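You operate a simulated robot arm through the tools that you are given. There is no shell and no other tool.

You are at the controls of a simulated robot arm. One attempt, no reset.

JOB
Blow out the oiler's motor and lay it in the rack's empty cradle.
Fine: press the oiler button once, for one AIR cycle; end with the lever on CLOSED and the hood closed.

Only the result counts: the job must be done as asked and must still hold three seconds after the hand-in. Knocking over, shifting, dropping, spilling or breaking anything else fails it.

ROBOT AND FRAMES
A 7-joint arm with a two-finger parallel gripper, fixed in place. Base frame: the origin is at the foot of the arm, x ahead of it, y to its left, z up. Readings come in cm, degrees, newtons and seconds.
With the tool pointing down near the work surface it reaches from about 22 to 60 cm from the base axis. Its first joint turns from -66.0 to 66.0 degrees. Payload 2.6 kg.
The tool frame sits at the grasp point between the pads (the TCP): z along the fingers, y along the line on which they close. The tips reach 3 cm beyond it. The gripper opens to 9.4 cm. The fingers are 2.8 cm wide and 1 cm thick; the gripper's body (5 by 9.6 cm) begins 5.5 cm behind the TCP.
Orientation is told as [roll, pitch, yaw] about the base's x, y, z axes, in that order, counted from this pose: with the fingers straight down and closing along the base's y, the tool's x points along the base's -x, its y along +y and its z along -z.

CONTROLS
- The arm moves only by the tool move_arm. Its argument "deltas" is a list that holds one entry, the list of rows, each a list of 7 numbers: the turn, a rotation vector about the tool's x, y, z in degrees, then the shift along the tool's x, y, z in cm, then the finger opening in cm, from 0 to 9.4. In form: [[[wx, wy, wz, tx, ty, tz, hand], ...]]. A call has 1 to 20 rows; each row shifts and turns the commanded pose from where the row before left it, along the tool's axes as they then stand. A row lasts 0.2 s, in which the tool goes at most 5 cm and 8.6 degrees; a call with a longer step from one row to the next is refused whole, and so is a gripper value outside its range. Where a pose cannot be reached the arm comes as near as it can. A force on the tool above 40 N (or 10 N above the force at the start of the call, whichever is more), or a blocked arm, ends the call early, and 0.2 s more pass. The fingers move at their own pace (about 7.2 cm/s each) and stop on an object; they squeeze with about 31 N. The grip force told is the motor's: it shows also when the fingers shut on nothing. Time passes only in rows, and 0.2 s behind the last, so rows that do not move let the fingers close. The reply holds the time, the measured pose of the TCP, the force on the tool along the base axes, the opening and the grip force, in the units named above and with some noise, with the torque about the TCP (base axes, N m) and any sound that the robot's microphone picked up, and new pictures: "views" is both (left out), scene, wrist or none.
- Cameras (640 x 400 px; columns grow to the right, rows downward): "scene" is fixed at [2.3, 43.16, 54.37]; the picture's right is [-0.84, -0.55, 0.00], its down [-0.40, 0.62, -0.68] and it looks along [0.37, -0.56, -0.74] (base axes); focal length 214 px, centre (320, 200). "wrist" rides on the gripper at [7.6, 1.4, -10.3] in the tool frame; the picture's right is [-0.18, 0.98, 0.00], its down [-0.75, -0.14, -0.64] and it looks along [-0.63, -0.12, 0.77] (tool axes); focal length 243 px, centre (320, 200). There is no depth. A picture from a camera that has moved, and an enlarged one, comes with that camera's place and axes in the base frame and with its lens.
- inspect(camera, box): a new picture of the part [left, top, right, bottom] of that camera's present view, enlarged. It takes no simulated time.
- close_job(): hands the job in; it is judged then, once.

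Nothing tells you positions but the pictures and the camera data. Unless the task says otherwise, let go and move clear before handing in.

The tools are called after "Emit:" as a command line: name --argument value ..., lists and objects as JSON in quotes. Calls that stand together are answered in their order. move_arm: Moves the arm, as the interface text tells. Its arguments: {"type":"object","properties":{"deltas":{"type":"array","items":{"type":"array","items":{"type":"array","items":{"type":"number"}}}},"views":{"type":"string","enum":["both","scene","wrist","none"]}},"required":["deltas"]} The other tools are called the same way: inspect (camera, box) takes an enlarged picture of a part of a camera's view; close_job () hands the job in.

At the start:

```text
clock: 0.0
ee_pos: [36.21, 1.21, 39.05]
tool_rot: [0.1, 0.0, 0.1]
wrist_force: [0.4, -0.3, 0.7]
moment: [0.0, -0.02, 0.01]
grip_width: 9.4
finger_force: 0.1
```

scene: 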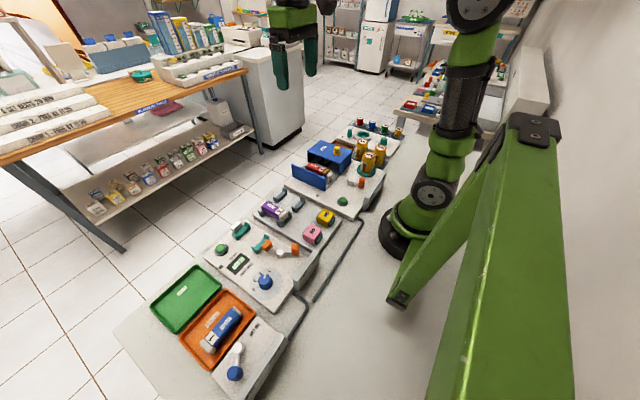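
wrist: 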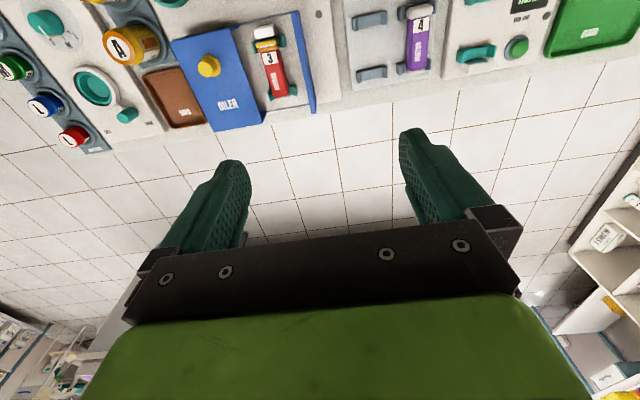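

I see a bench with several stations; the blue "OILER" box with a red motor labelled 3 is in front of the arm, and a rack with motor 4 beside it. I'll take enlarged pictures before moving.

Emit:
inspect --camera "scene" --box '[240, 110, 420, 230]'

Emit:
inspect --camera "scene" --box '[180, 170, 360, 290]'

Emit:
inspect --camera "wrist" --box '[0, 0, 340, 160]'

Emit:
inspect --camera "wrist" --box '[300, 0, 640, 160]'

Emit:
inspect --camera "scene" --box '[110, 240, 320, 400]'

```text
3.33 times, centred on (330, 170) of scene
camera zoom: at [2.3, 43.16, 54.37], right [-0.84, -0.55, 0.0], down [-0.4, 0.62, -0.68], along [0.37, -0.56, -0.74], focal length 715 px, centre (287, 300)
```

zoom: 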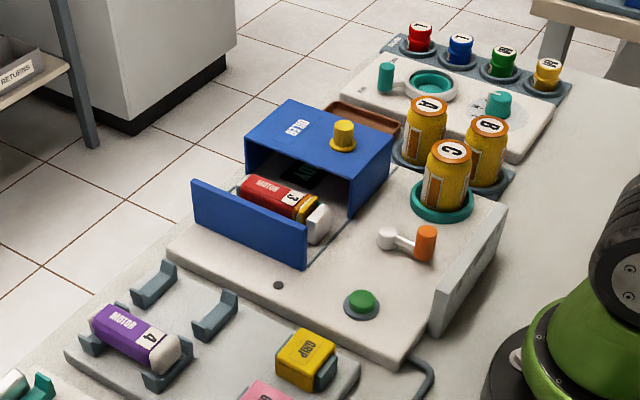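

```text
3.33 times, centred on (270, 230) of scene
camera zoom: at [2.3, 43.16, 54.37], right [-0.84, -0.55, 0.0], down [-0.4, 0.62, -0.68], along [0.37, -0.56, -0.74], focal length 715 px, centre (487, 100)
```

zoom: 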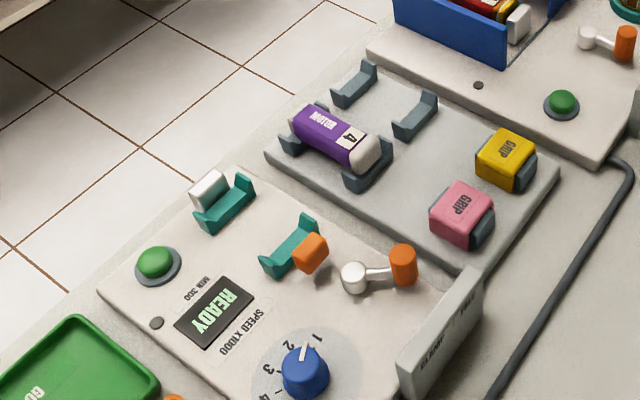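

```text
1.88 times, centred on (170, 80) of wrist
camera zoom: at [28.52, 2.47, 49.36], right [0.18, 0.98, 0.0], down [0.75, -0.14, 0.64], along [0.63, -0.12, -0.77], focal length 457 px, centre (602, 426)
```

zoom: 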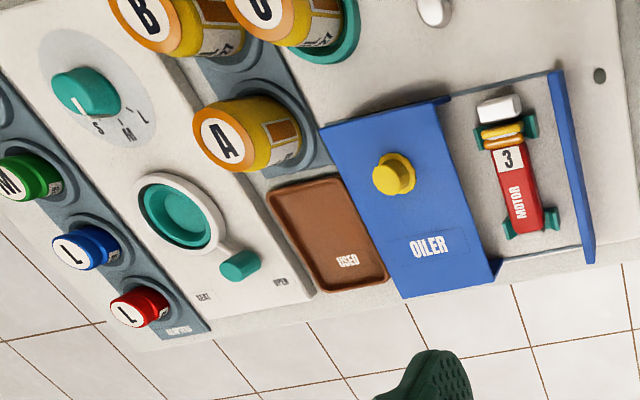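

```text
1.88 times, centred on (470, 80) of wrist
camera zoom: at [28.52, 2.47, 49.36], right [0.18, 0.98, 0.0], down [0.75, -0.14, 0.64], along [0.63, -0.12, -0.77], focal length 457 px, centre (38, 426)
```

zoom: 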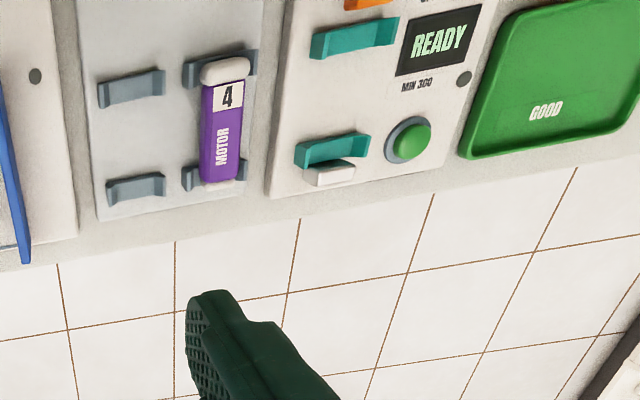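

```text
2.50 times, centred on (215, 320) of scene
camera zoom: at [2.3, 43.16, 54.37], right [-0.84, -0.55, 0.0], down [-0.4, 0.62, -0.68], along [0.37, -0.56, -0.74], focal length 536 px, centre (582, -100)
```

zoom: 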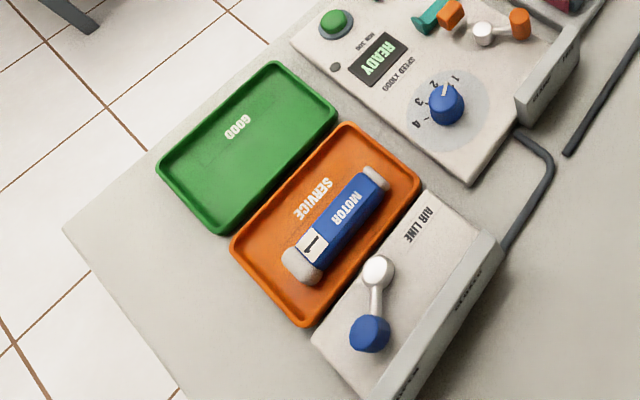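

I can see the oiler (blue hood with yellow knob, motor 3 in front of it, lever with orange knob, green button) and the rack with motor 4 and one empty cradle. I need the labels by the levers, so I look more closely.

Emit:
inspect --camera "scene" --box '[330, 160, 400, 220]'

Emit:
inspect --camera "scene" --box '[260, 230, 340, 300]'

Emit:
inspect --camera "scene" --box '[200, 310, 310, 400]'

Emit:
inspect --camera "scene" --box '[290, 130, 350, 195]'

Emit:
inspect --camera "scene" --box '[0, 0, 260, 160]'

Emit:
inspect --camera "scene" --box '[60, 120, 260, 220]'

Emit:
inspect --camera "scene" --box '[340, 0, 540, 140]'

```text
6.67 times, centred on (365, 190) of scene
camera zoom: at [2.3, 43.16, 54.37], right [-0.84, -0.55, 0.0], down [-0.4, 0.62, -0.68], along [0.37, -0.56, -0.74], focal length 1430 px, centre (20, 267)
```

zoom: 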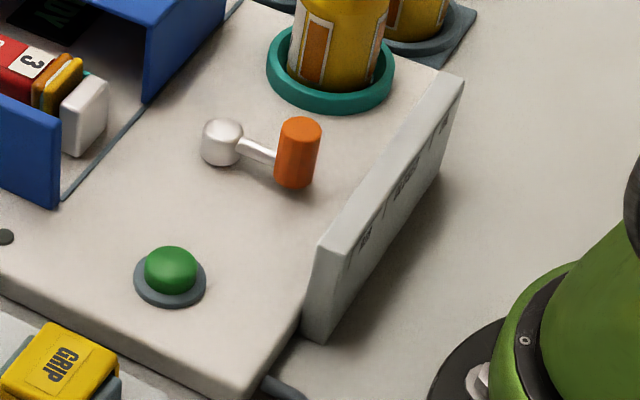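

```text
5.71 times, centred on (300, 265) of scene
camera zoom: at [2.3, 43.16, 54.37], right [-0.84, -0.55, 0.0], down [-0.4, 0.62, -0.68], along [0.37, -0.56, -0.74], focal length 1226 px, centre (434, -171)
```

zoom: 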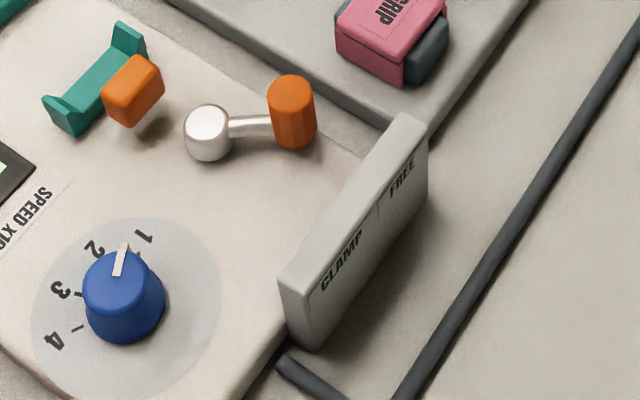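

```text
4.44 times, centred on (255, 355) of scene
camera zoom: at [2.3, 43.16, 54.37], right [-0.84, -0.55, 0.0], down [-0.4, 0.62, -0.68], along [0.37, -0.56, -0.74], focal length 953 px, centre (609, -489)
```

zoom: 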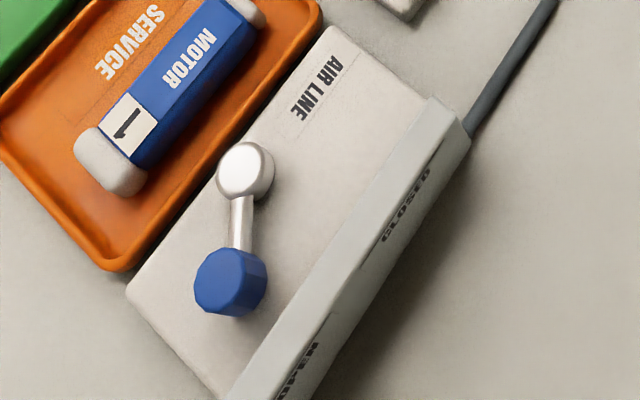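

```text
6.15 times, centred on (320, 162) of scene
camera zoom: at [2.3, 43.16, 54.37], right [-0.84, -0.55, 0.0], down [-0.4, 0.62, -0.68], along [0.37, -0.56, -0.74], focal length 1320 px, centre (320, 431)
```

zoom: 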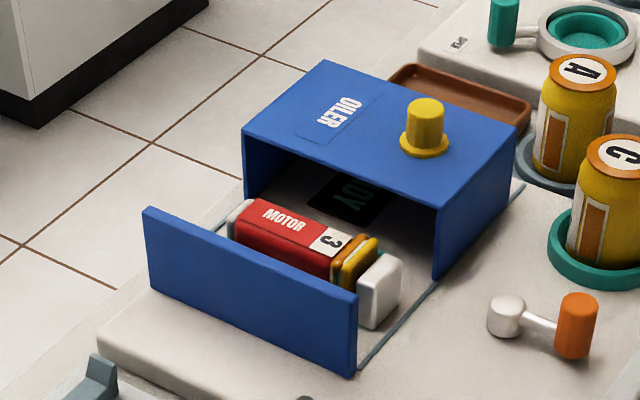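

```text
2.46 times, centred on (130, 80) of scene
camera zoom: at [2.3, 43.16, 54.37], right [-0.84, -0.55, 0.0], down [-0.4, 0.62, -0.68], along [0.37, -0.56, -0.74], focal length 528 px, centre (788, 495)
```

zoom: 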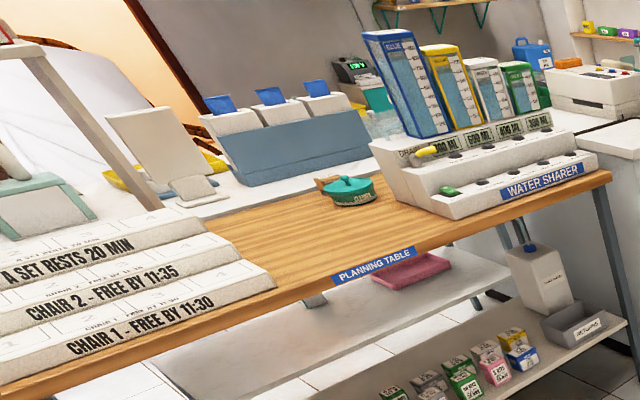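

```text
3.20 times, centred on (160, 170) of scene
camera zoom: at [2.3, 43.16, 54.37], right [-0.84, -0.55, 0.0], down [-0.4, 0.62, -0.68], along [0.37, -0.56, -0.74], focal length 686 px, centre (832, 296)
```

zoom: 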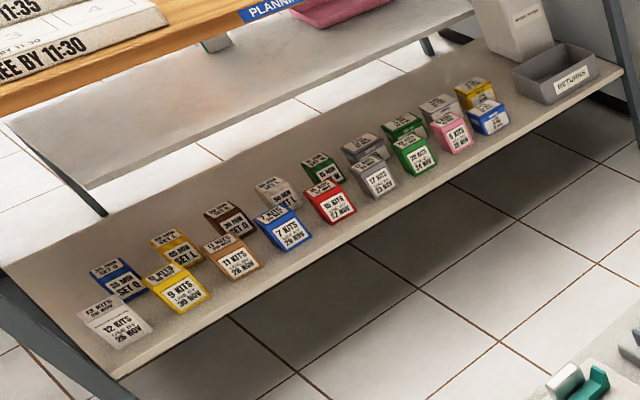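

```text
2.86 times, centred on (440, 70) of scene
camera zoom: at [2.3, 43.16, 54.37], right [-0.84, -0.55, 0.0], down [-0.4, 0.62, -0.68], along [0.37, -0.56, -0.74], focal length 613 px, centre (-23, 571)
```

zoom: 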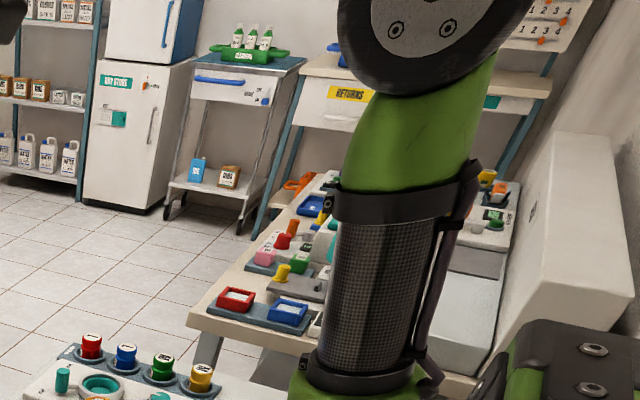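

Only the oiler plate's labels are unclear; I'll zoom in harder on that plate before planning motion.

Emit:
inspect --camera "scene" --box '[362, 166, 388, 206]'

Emit:
inspect --camera "scene" --box '[364, 180, 384, 192]'

Emit:
inspect --camera "scene" --box '[372, 168, 392, 182]'

Emit:
inspect --camera "scene" --box '[300, 145, 345, 180]'

Emit:
inspect --camera "wrist" --box '[170, 0, 330, 130]'

Emit:
inspect --camera "wrist" --box '[330, 0, 470, 90]'

```text
10.00 times, centred on (375, 186) of scene
camera zoom: at [2.3, 43.16, 54.37], right [-0.84, -0.55, 0.0], down [-0.4, 0.62, -0.68], along [0.37, -0.56, -0.74], focal length 2145 px, centre (-230, 340)
```

zoom: 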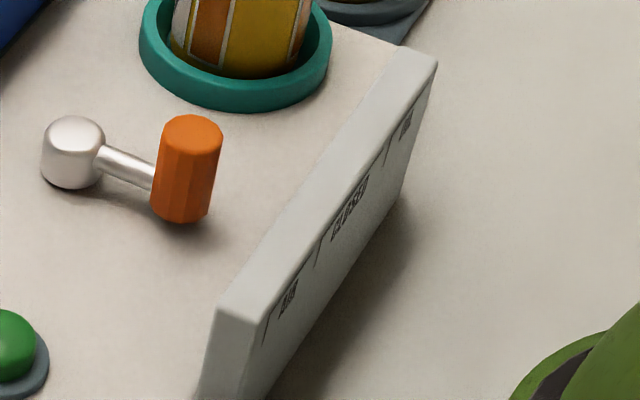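

```text
16.00 times, centred on (374, 186) of scene
camera zoom: at [2.3, 43.16, 54.37], right [-0.84, -0.55, 0.0], down [-0.4, 0.62, -0.68], along [0.37, -0.56, -0.74], focal length 3432 px, centre (-544, 424)
```

zoom: 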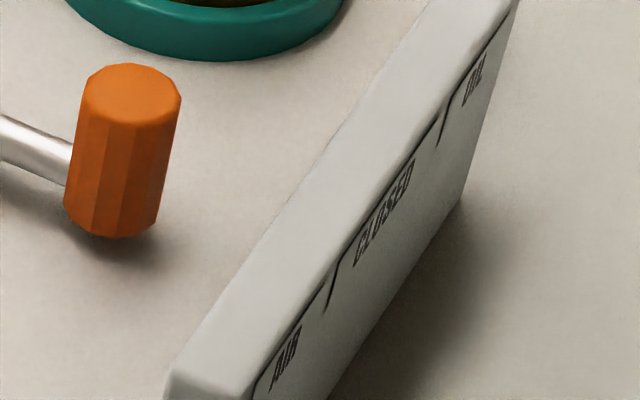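

```text
16.00 times, centred on (382, 175) of scene
camera zoom: at [2.3, 43.16, 54.37], right [-0.84, -0.55, 0.0], down [-0.4, 0.62, -0.68], along [0.37, -0.56, -0.74], focal length 3432 px, centre (-672, 600)
```

zoom: 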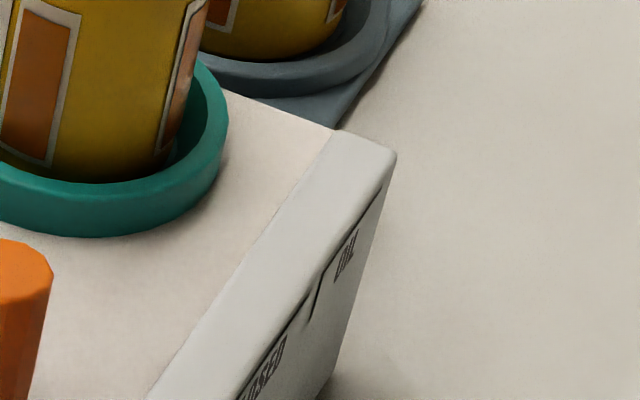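

```text
11.43 times, centred on (322, 162) of scene
camera zoom: at [2.3, 43.16, 54.37], right [-0.84, -0.55, 0.0], down [-0.4, 0.62, -0.68], along [0.37, -0.56, -0.74], focal length 2451 px, centre (291, 629)
```

zoom: 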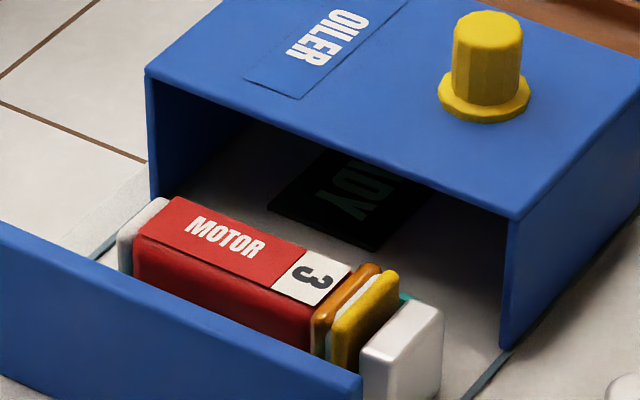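

```text
3.08 times, centred on (250, 65) of wrist
camera zoom: at [28.52, 2.47, 49.36], right [0.18, 0.98, 0.0], down [0.75, -0.14, 0.64], along [0.63, -0.12, -0.77], focal length 746 px, centre (535, 615)
```

zoom: 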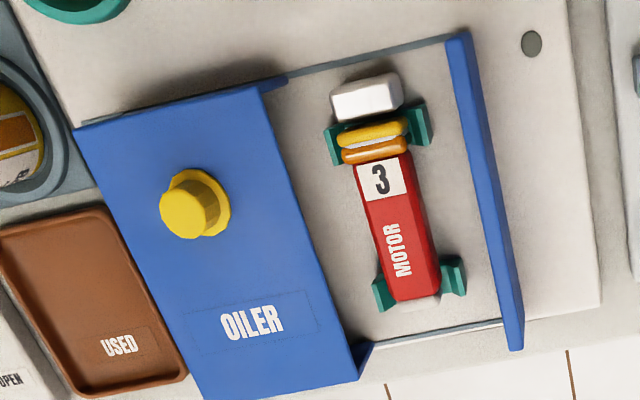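

```text
4.44 times, centred on (400, 45) of wrist
camera zoom: at [28.52, 2.47, 49.36], right [0.18, 0.98, 0.0], down [0.75, -0.14, 0.64], along [0.63, -0.12, -0.77], focal length 1078 px, centre (-36, 889)
```

zoom: 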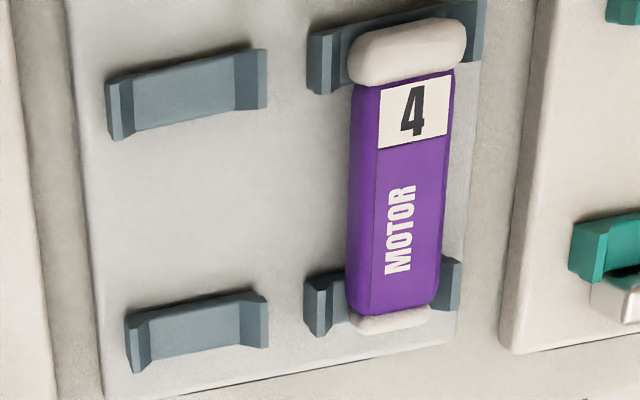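

The oiler plate reads AIR (+y), CLOSED (middle), OIL (-y); its lever now points to CLOSED, and the air-line lever stands toward OPEN. I take the oiler button at about (21, 1), the knob at about (19, -7), and motor 3 near (34, -6); next I pull back to view the station from above.

Emit:
move_arm --deltas '[[[0, 0, 0, 3.7, -1.3, 1.3, 9.4], [0, 0, 0, 3.7, -1.3, 1.3, 9.4], [0, 0, 0, 3.7, -1.3, 1.3, 9.4], [0, 0, 0, 0, 0, 0, 9.4]]]' --views "both"

```text
clock: 1.0
ee_pos: [24.91, -2.71, 35.03]
tool_rot: [-0.1, 0.0, 0.0]
wrist_force: [-0.1, -0.1, -0.2]
moment: [-0.04, 0.0, 0.01]
grip_width: 9.39
finger_force: 0.1
camera wrist: at [17.41, -1.42, 45.3], right [0.18, 0.98, 0.0], down [0.75, -0.14, 0.64], along [0.63, -0.12, -0.77], focal length 243 px, centre (320, 200)
```

scene: 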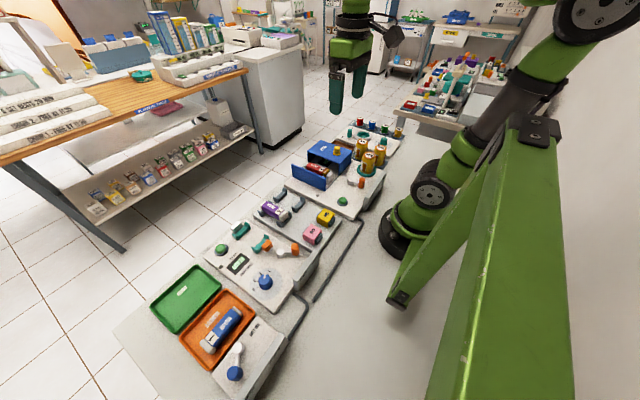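
wrist: 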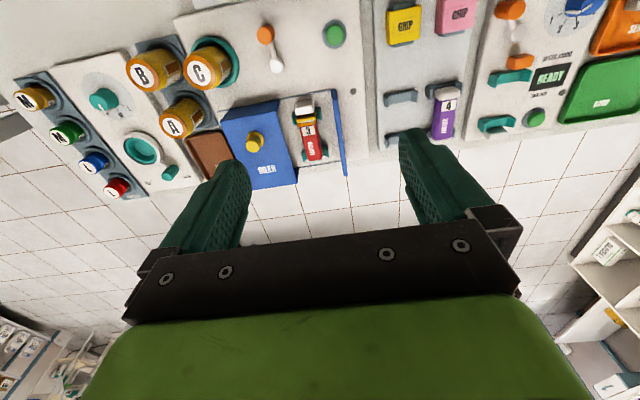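

The wrist view now covers the whole oiler and the rack. I zoom in to measure the parts.

Emit:
inspect --camera "wrist" --box '[210, 10, 370, 110]'

Emit:
inspect --camera "wrist" --box '[210, 90, 370, 190]'

Emit:
inspect --camera "wrist" --box '[350, 60, 510, 160]'

Emit:
inspect --camera "scene" --box '[290, 130, 390, 220]'

Emit:
inspect --camera "scene" --box '[245, 175, 345, 245]'

```text
4.00 times, centred on (290, 60) of wrist
camera zoom: at [17.41, -1.42, 45.3], right [0.18, 0.98, 0.0], down [0.75, -0.14, 0.64], along [0.63, -0.12, -0.77], focal length 970 px, centre (440, 760)
```

zoom: 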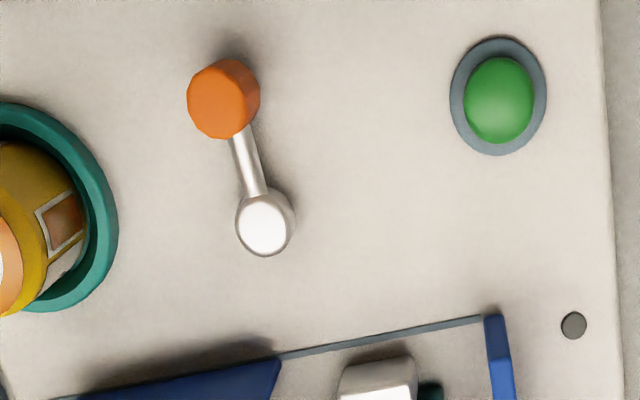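

```text
4.00 times, centred on (290, 140) of wrist
camera zoom: at [17.41, -1.42, 45.3], right [0.18, 0.98, 0.0], down [0.75, -0.14, 0.64], along [0.63, -0.12, -0.77], focal length 970 px, centre (440, 440)
```

zoom: 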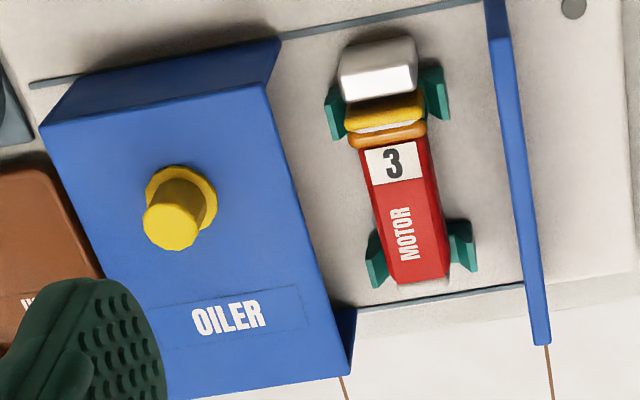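

```text
4.00 times, centred on (430, 110) of wrist
camera zoom: at [17.41, -1.42, 45.3], right [0.18, 0.98, 0.0], down [0.75, -0.14, 0.64], along [0.63, -0.12, -0.77], focal length 970 px, centre (-120, 560)
```

zoom: 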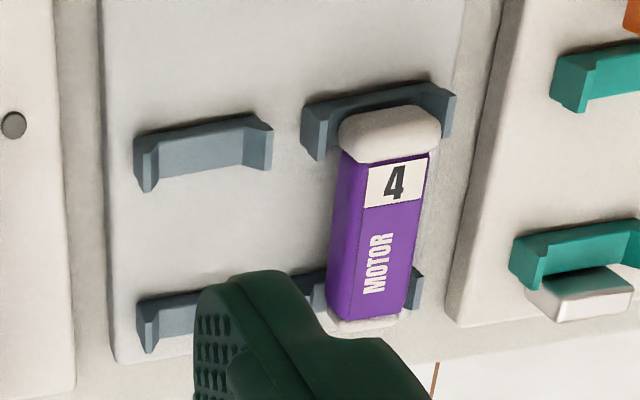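

```text
4.44 times, centred on (340, 175) of scene
camera zoom: at [2.3, 43.16, 54.37], right [-0.84, -0.55, 0.0], down [-0.4, 0.62, -0.68], along [0.37, -0.56, -0.74], focal length 953 px, centre (231, 311)
```

zoom: 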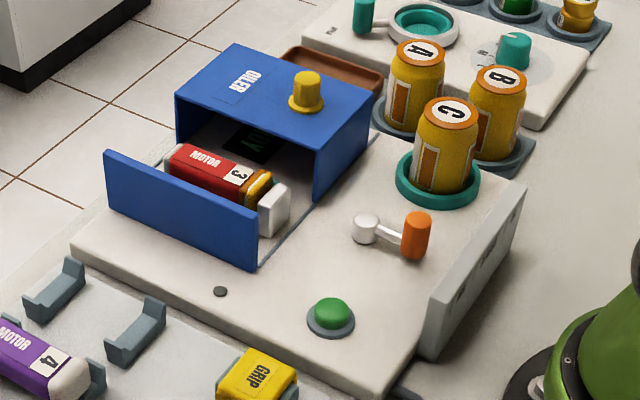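

```text
5.71 times, centred on (295, 210) of scene
camera zoom: at [2.3, 43.16, 54.37], right [-0.84, -0.55, 0.0], down [-0.4, 0.62, -0.68], along [0.37, -0.56, -0.74], focal length 1226 px, centre (463, 143)
```

zoom: 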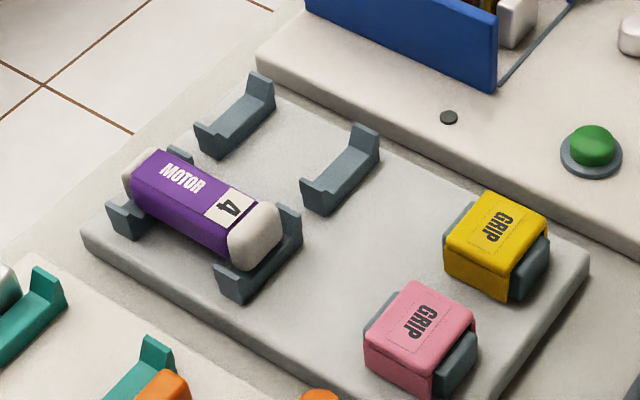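

From two views I take the hood knob at about (33.5, -15.4, top z≈10), motor 3 at (36.5, -6.7), the button at (22, 0, 3), the lever knob at (19.9, -9.3, 6.4) and the empty cradle at y≈9.6. First step: go above the hood knob, to close the hood over the motor before the AIR cycle.

Emit:
move_arm --deltas '[[[0, 0, 0, -1.72, -2.54, 3.0, 4.2], [0, 0, 0, -1.72, -2.54, 3.0, 4.2], [0, 0, 0, -1.72, -2.54, 3.0, 4.2], [0, 0, 0, -1.72, -2.54, 3.0, 4.2], [0, 0, 0, -1.72, -2.54, 3.0, 4.2], [0, 0, 0, 0, 0, 0, 4.2]]]' --views "both"

Emit:
inspect --camera "scene" --box '[290, 110, 390, 190]'

Emit:
inspect --camera "wrist" --box '[200, 40, 440, 190]'

```text
clock: 2.4
ee_pos: [33.31, -15.42, 20.46]
tool_rot: [0.0, 0.0, 0.1]
wrist_force: [-0.1, 0.1, 0.1]
moment: [-0.02, -0.02, -0.03]
grip_width: 4.19
finger_force: 0.0
camera wrist: at [25.69, -14.08, 30.62], right [0.18, 0.98, 0.0], down [0.75, -0.14, 0.64], along [0.63, -0.12, -0.77], focal length 243 px, centre (320, 200)
```

scene: 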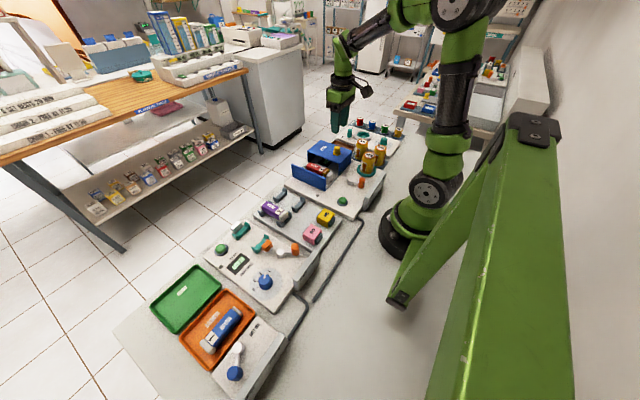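
wrist: 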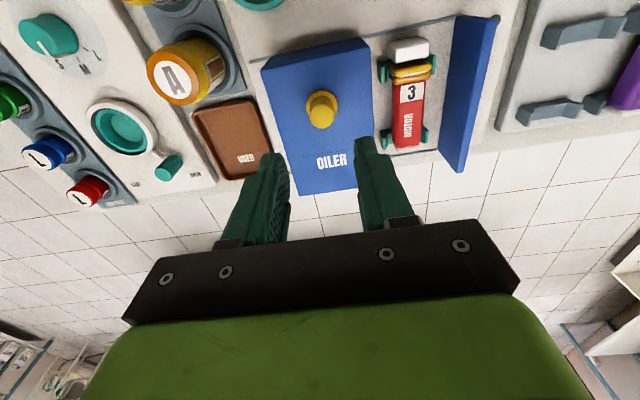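

```text
5.00 times, centred on (340, 150) of scene
camera zoom: at [2.31, 43.16, 54.37], right [-0.84, -0.55, 0.0], down [-0.4, 0.62, -0.68], along [0.37, -0.56, -0.74], focal length 1072 px, centre (220, 450)
```

zoom: 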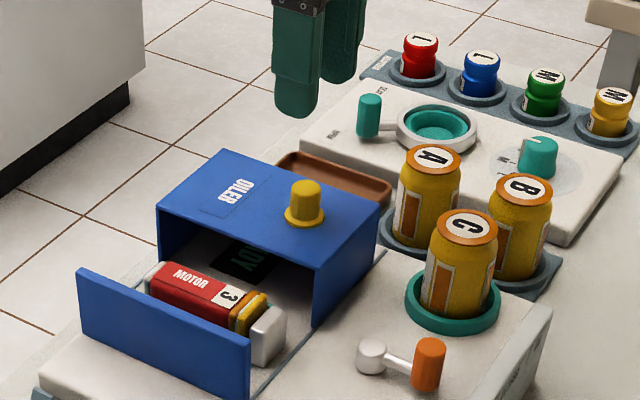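

```text
2.67 times, centred on (320, 115) of wrist
camera zoom: at [25.69, -14.08, 30.62], right [0.18, 0.98, 0.0], down [0.75, -0.14, 0.64], along [0.63, -0.12, -0.77], focal length 647 px, centre (320, 427)
```

zoom: 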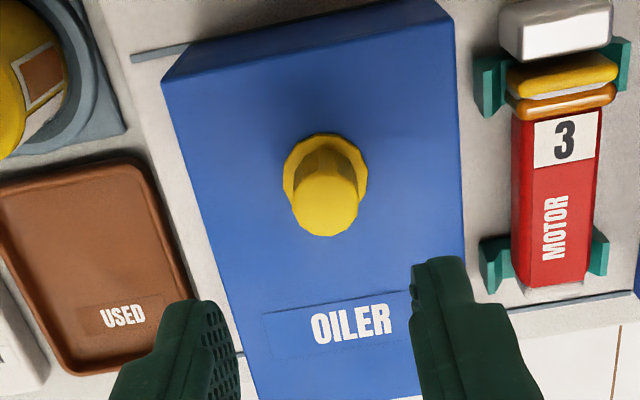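

The fingers hang over the knob within a few mm. I lower until the tips are about a centimetre down the knob's side.

Emit:
move_arm --deltas '[[[0, 0, 0, -0.1, 0, 2.8, 4.2], [0, 0, 0, -0.1, 0, 2.8, 4.2], [0, 0, 0, 0, 0, 1.8, 4.2], [0, 0, 0, 0, 0, 0.9, 4.2], [0, 0, 0, 0, 0, 0, 4.2]]]' --views "both"

Emit:
inspect --camera "scene" --box '[310, 120, 370, 180]'

Emit:
inspect --camera "wrist" --box '[230, 20, 430, 190]'

```text
clock: 3.6
ee_pos: [33.86, -15.47, 11.94]
tool_rot: [0.0, 0.0, 0.0]
wrist_force: [0.2, -0.2, 0.7]
moment: [-0.01, 0.01, -0.04]
grip_width: 4.21
finger_force: 0.1
camera wrist: at [26.23, -14.17, 22.24], right [0.18, 0.98, 0.0], down [0.75, -0.14, 0.64], along [0.63, -0.12, -0.77], focal length 243 px, centre (320, 200)
```

scene: 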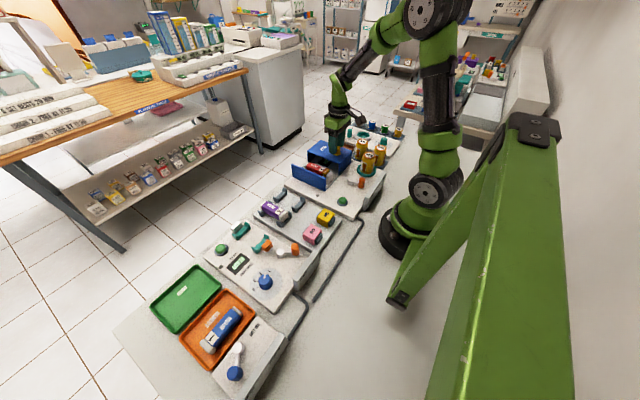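
wrist: 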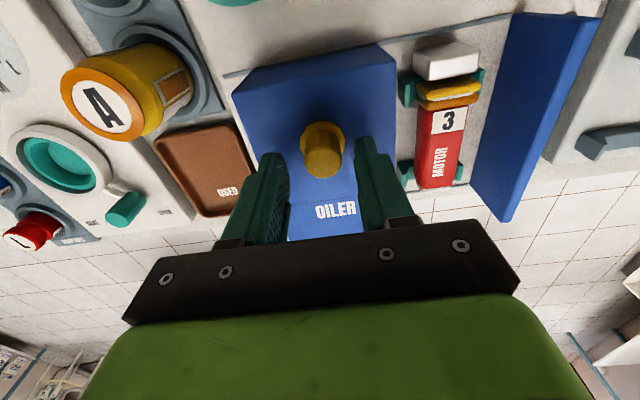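

```text
6.67 times, centred on (340, 150) of scene
camera zoom: at [2.3, 43.16, 54.37], right [-0.84, -0.55, 0.0], down [-0.4, 0.62, -0.68], along [0.37, -0.56, -0.74], focal length 1430 px, centre (187, 533)
```

zoom: 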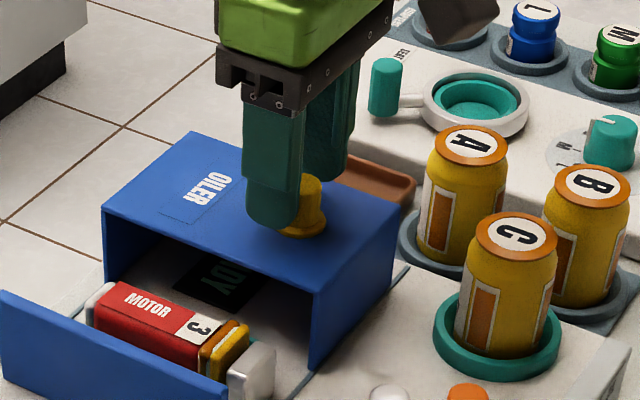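

```text
2.35 times, centred on (330, 105) of wrist
camera zoom: at [26.23, -14.17, 22.24], right [0.18, 0.98, 0.0], down [0.75, -0.14, 0.64], along [0.63, -0.12, -0.77], focal length 571 px, centre (296, 424)
```

zoom: 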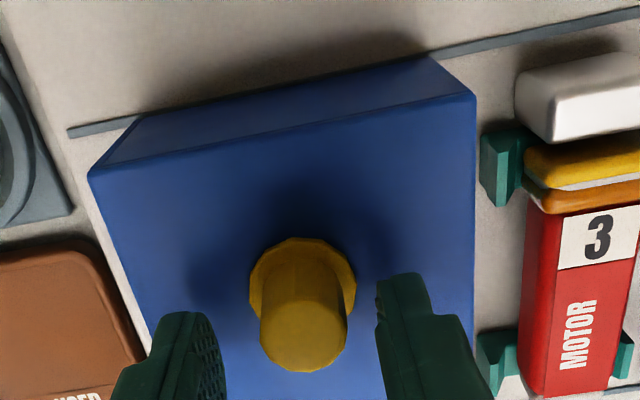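

The fingers straddle the yellow knob with its axis between the pads. I lower 0.4 cm and close on it.

Emit:
move_arm --deltas '[[[0, 0, 0, 0.2, 0.1, 0.4, 4.2], [0, 0, 0, 0, 0, 0, 3.0], [0, 0, 0, 0, 0, 0, 2.0], [0, 0, 0, 0, 0, 0, 1.5], [0, 0, 0, 0, 0, 0, 1.5]]]' --views "both"

```text
clock: 4.8
ee_pos: [33.65, -15.37, 11.54]
tool_rot: [0.1, -0.1, 0.1]
wrist_force: [-0.9, 0.4, -1.3]
moment: [-0.39, -0.1, -0.03]
grip_width: 2.11
finger_force: 44.6
camera wrist: at [26.03, -14.04, 21.82], right [0.18, 0.98, 0.0], down [0.75, -0.14, 0.64], along [0.63, -0.12, -0.77], focal length 243 px, centre (320, 200)
```

scene: 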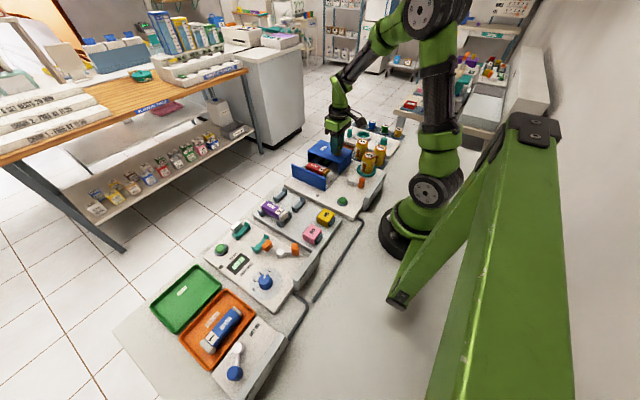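
wrist: 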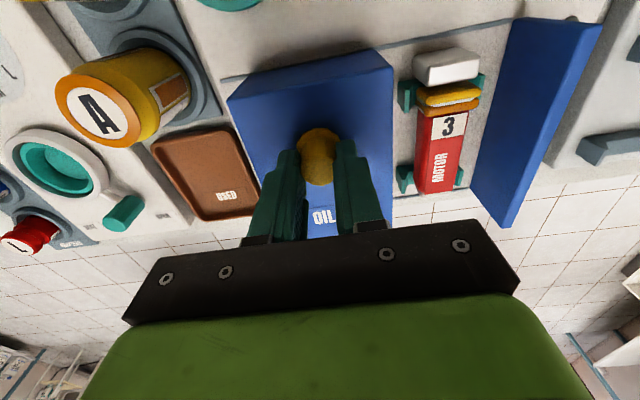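

The knob is gripped (2.1 cm). I slide the hood toward +y, watching the force.

Emit:
move_arm --deltas '[[[0, 0, 0, 0, 0.5, 0, 1.5], [0, 0, 0, 0, 0.8, 0, 1.5], [0, 0, 0, 0, 0.8, 0, 1.5], [0, 0, 0, 0, 0.8, 0, 1.5], [0, 0, 0, 0, 0, 0, 1.5]]]' --views "both"

```text
clock: 6.0
ee_pos: [33.63, -12.38, 11.58]
tool_rot: [0.0, 0.1, -0.2]
wrist_force: [-18.0, -0.2, 23.0]
moment: [-0.3, 0.12, -0.13]
grip_width: 2.11
finger_force: 44.1
camera wrist: at [26.05, -11.08, 21.82], right [0.19, 0.98, 0.0], down [0.75, -0.14, 0.64], along [0.63, -0.12, -0.77], focal length 243 px, centre (320, 200)
```

scene: 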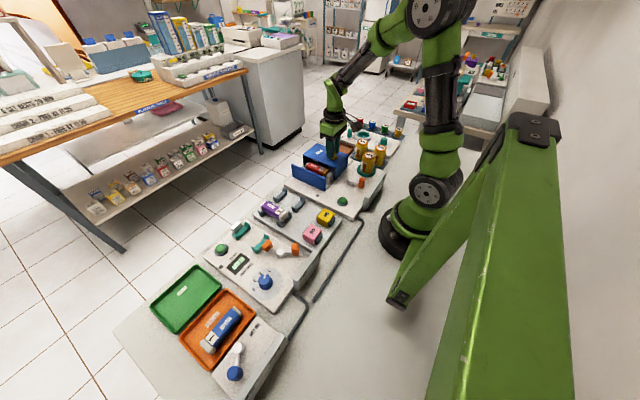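
wrist: 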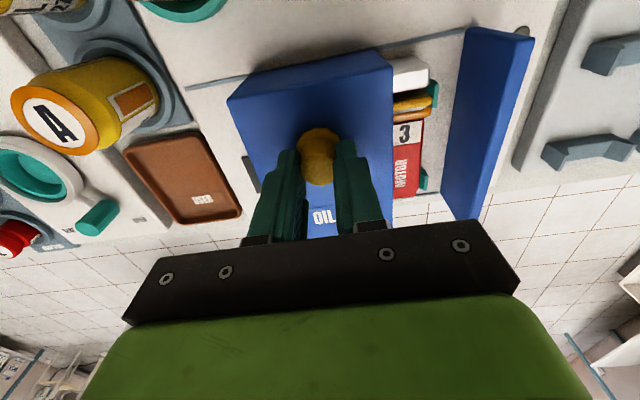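

The hood slides along, but the tight grip loads the rail sideways (18–23 N). I open the fingers a little and push the knob with the -y finger instead.

Emit:
move_arm --deltas '[[[0, 0, 0, 0, 0, 0, 2.8], [0, 0, 0, 0, 0, 0, 2.8], [0, 0, 0, 0, 0.35, 0, 2.8], [0, 0, 0, 0, 0.8, 0, 2.8], [0, 0, 0, 0, 0.8, 0, 2.8], [0, 0, 0, 0, 0.8, 0, 2.8], [0, 0, 0, 0, 0, 0, 2.8]]]' --views "both"

```text
clock: 7.6
ee_pos: [33.63, -9.65, 11.57]
tool_rot: [0.0, -0.1, 0.0]
wrist_force: [-0.2, -1.0, -0.5]
moment: [0.0, -0.01, 0.03]
grip_width: 2.8
finger_force: 0.1
camera wrist: at [26.04, -8.38, 21.77], right [0.18, 0.98, 0.0], down [0.75, -0.14, 0.64], along [0.63, -0.12, -0.77], focal length 243 px, centre (320, 200)
```

scene: 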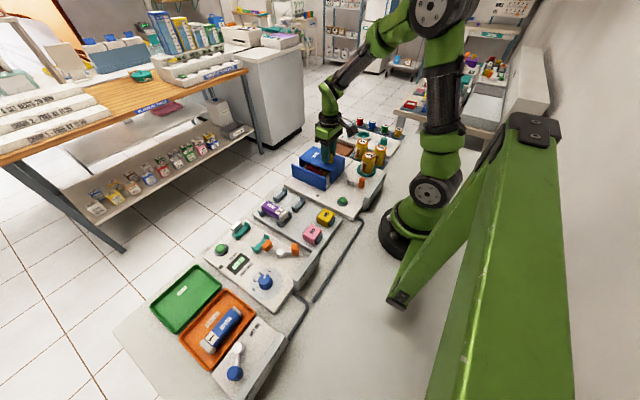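
wrist: 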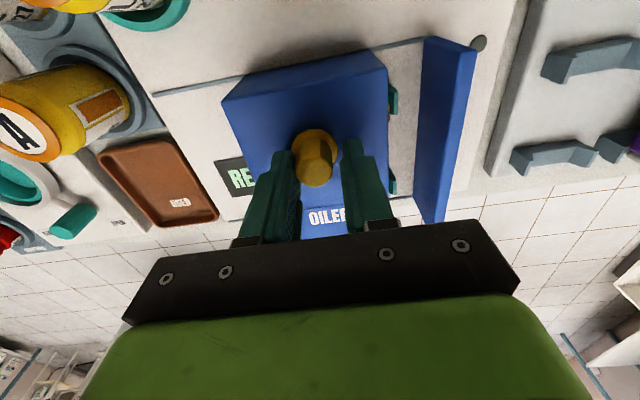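

The hood slides freely now with the screen coming out behind it. I keep pushing in smaller steps toward the end plate.

Emit:
move_arm --deltas '[[[0, 0, 0, 0, 0.7, 0, 2.8], [0, 0, 0, 0, 0.7, 0, 2.8], [0, 0, 0, 0, 0.5, 0, 2.8], [0, 0, 0, 0, 0.3, 0, 2.8], [0, 0, 0, 0, 0, 0, 2.8]]]' --views "both"

Emit:
inspect --camera "wrist" --box '[150, 20, 490, 230]'

Emit:
inspect --camera "scene" --box '[280, 130, 360, 200]'

```text
clock: 8.8
ee_pos: [33.61, -7.49, 11.62]
tool_rot: [0.1, 0.0, 0.1]
wrist_force: [-1.1, -0.3, -0.5]
moment: [0.02, 0.0, -0.01]
grip_width: 2.82
finger_force: 0.1
camera wrist: at [25.99, -6.16, 21.81], right [0.18, 0.98, 0.0], down [0.75, -0.14, 0.64], along [0.63, -0.12, -0.77], focal length 243 px, centre (320, 200)
```

scene: 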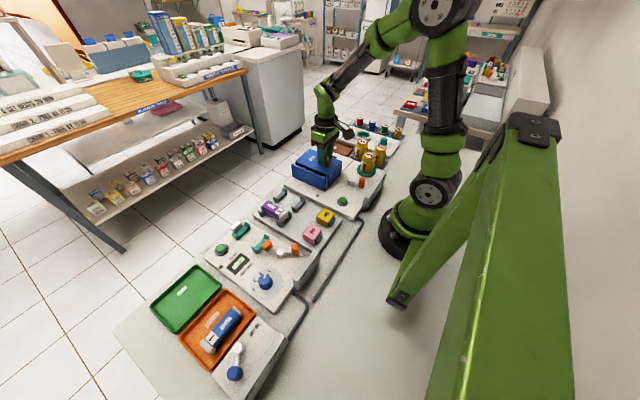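
wrist: 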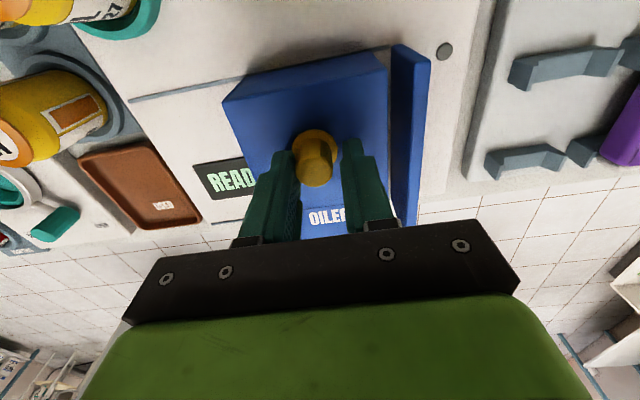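

```text
1.88 times, centred on (320, 125) of wrist
camera zoom: at [25.99, -6.16, 21.81], right [0.18, 0.98, 0.0], down [0.75, -0.14, 0.64], along [0.63, -0.12, -0.77], focal length 457 px, centre (320, 341)
```

zoom: 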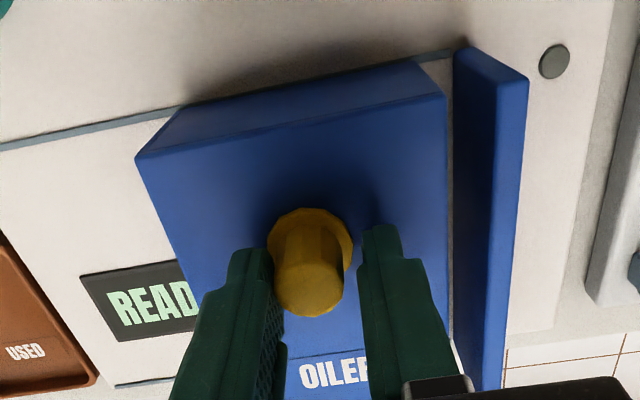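

```text
5.71 times, centred on (320, 165) of scene
camera zoom: at [2.3, 43.16, 54.37], right [-0.84, -0.55, 0.0], down [-0.4, 0.62, -0.68], along [0.37, -0.56, -0.74], focal length 1226 px, centre (320, 400)
```

zoom: 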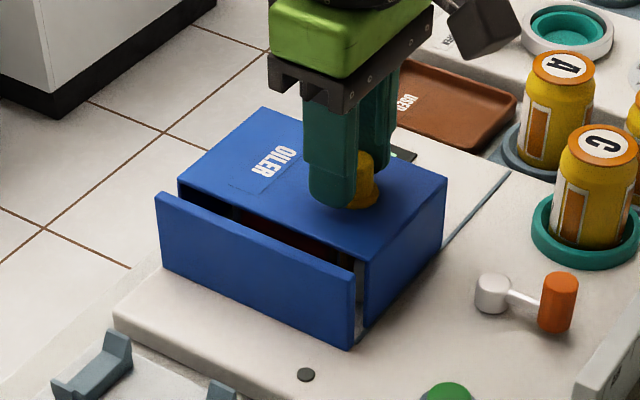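

About 1–1.5 cm of gap remains between hood and end plate. I push on in 0.25 cm steps.

Emit:
move_arm --deltas '[[[0, 0, 0, 0, 0.25, 0, 2.8], [0, 0, 0, 0, 0.25, 0, 2.8], [0, 0, 0, 0, 0.25, 0, 2.8], [0, 0, 0, 0, 0, 0, 2.8]]]' --views "wrist"

Emit:
inspect --camera "wrist" --box '[150, 20, 490, 230]'

Emit:
inspect --camera "scene" --box '[280, 130, 360, 200]'

```text
clock: 9.8
ee_pos: [33.56, -6.73, 11.68]
tool_rot: [0.1, 0.0, 0.0]
wrist_force: [0.3, 0.4, 0.3]
moment: [0.0, -0.02, -0.01]
grip_width: 2.81
finger_force: 0.1
camera wrist: at [26.04, -5.41, 21.82], right [0.18, 0.98, 0.0], down [0.75, -0.14, 0.64], along [0.63, -0.12, -0.77], focal length 243 px, centre (320, 200)
```

wrist: 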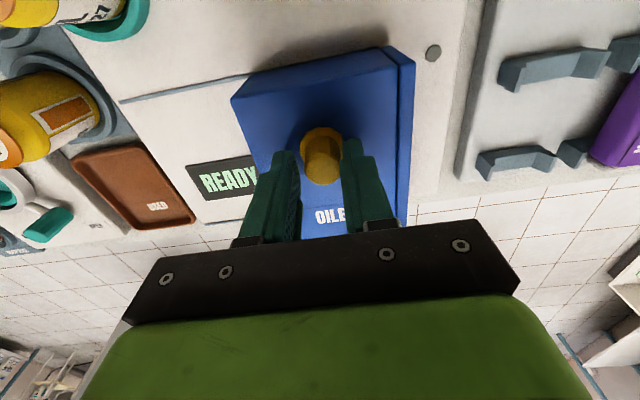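

```text
1.88 times, centred on (320, 125) of wrist
camera zoom: at [26.04, -5.41, 21.82], right [0.18, 0.98, 0.0], down [0.75, -0.14, 0.64], along [0.63, -0.12, -0.77], focal length 457 px, centre (320, 341)
```

zoom: 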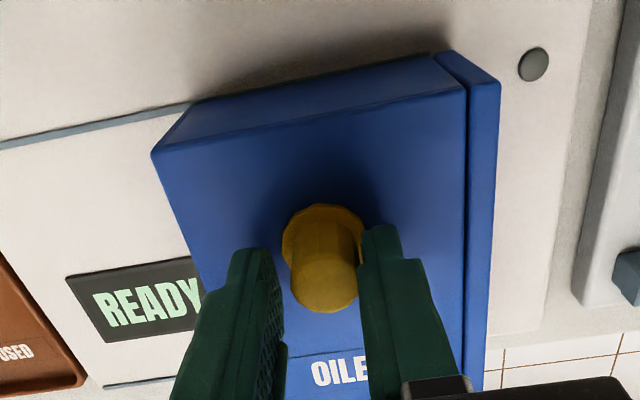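

```text
5.71 times, centred on (320, 165) of scene
camera zoom: at [2.3, 43.16, 54.37], right [-0.84, -0.55, 0.0], down [-0.4, 0.62, -0.68], along [0.37, -0.56, -0.74], focal length 1226 px, centre (320, 400)
```

zoom: 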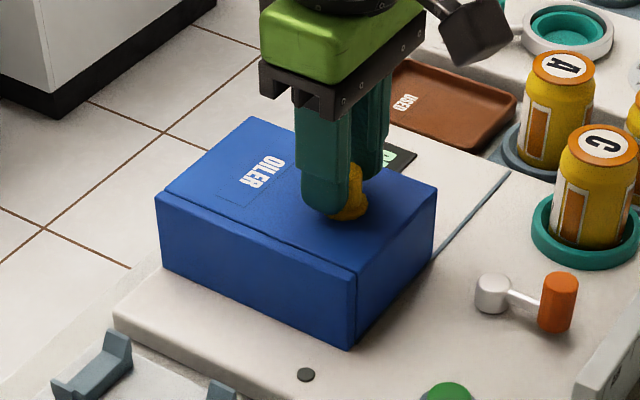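

The hood has snapped shut against the end plate and the screen shows READY. Next I lift off and go over the oiler's lever knob near (20, -9.3).

Emit:
move_arm --deltas '[[[0, 0, 0, 0, 0.3, 0, 3.4], [0, 0, 0, 0, 0, -3, 4.2], [0, 0, 0, 0, 0, -3.5, 4.2], [0, 0, 0, 3.4, -0.7, 0, 4.2], [0, 0, 0, 3.4, -0.7, 0, 4.2], [0, 0, 0, 3.4, -0.7, 0, 4.2], [0, 0, 0, 3.4, -0.7, 0, 4.2], [0, 0, 0, 0, 0, 0, 4.2]]]' --views "both"

Emit:
inspect --camera "scene" --box '[300, 130, 400, 210]'

Emit:
inspect --camera "wrist" --box '[200, 0, 440, 150]'

```text
clock: 11.6
ee_pos: [19.86, -9.24, 18.25]
tool_rot: [0.1, 0.0, 0.0]
wrist_force: [-0.1, -0.8, 0.3]
moment: [-0.02, -0.01, 0.0]
grip_width: 4.22
finger_force: 0.0
camera wrist: at [12.33, -8.05, 28.45], right [0.18, 0.98, 0.0], down [0.75, -0.14, 0.64], along [0.63, -0.12, -0.77], focal length 243 px, centre (320, 200)
```

scene: 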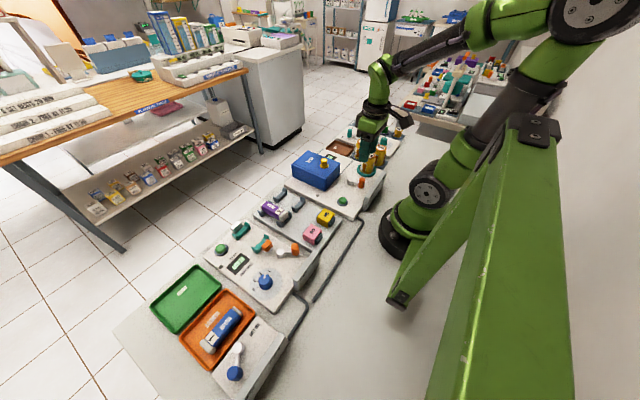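
wrist: 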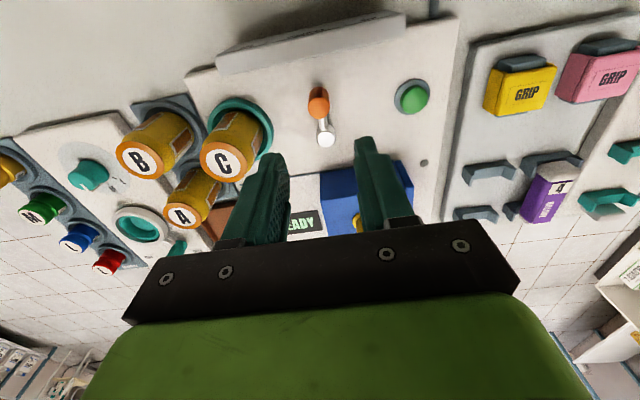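

```text
5.00 times, centred on (350, 170) of scene
camera zoom: at [2.3, 43.16, 54.37], right [-0.84, -0.55, 0.0], down [-0.4, 0.62, -0.68], along [0.37, -0.56, -0.74], focal length 1072 px, centre (170, 350)
```

zoom: 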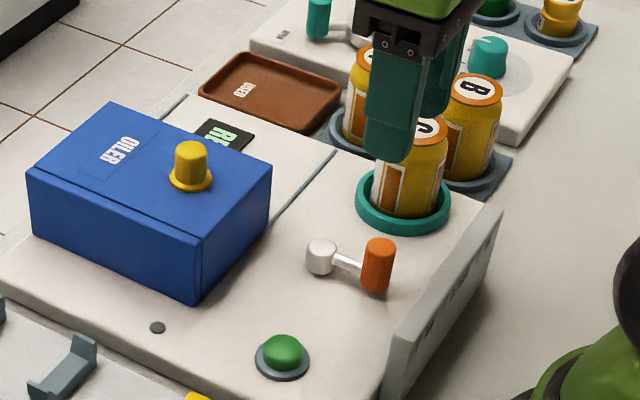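

```text
2.67 times, centred on (320, 75) of wrist
camera zoom: at [12.33, -8.05, 28.45], right [0.18, 0.98, 0.0], down [0.75, -0.14, 0.64], along [0.63, -0.12, -0.77], focal length 647 px, centre (320, 533)
```

zoom: 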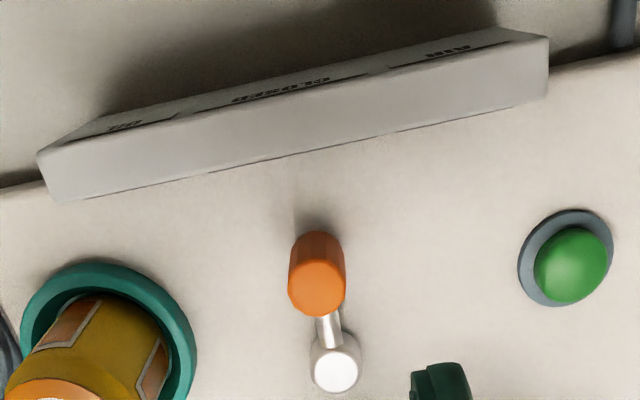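

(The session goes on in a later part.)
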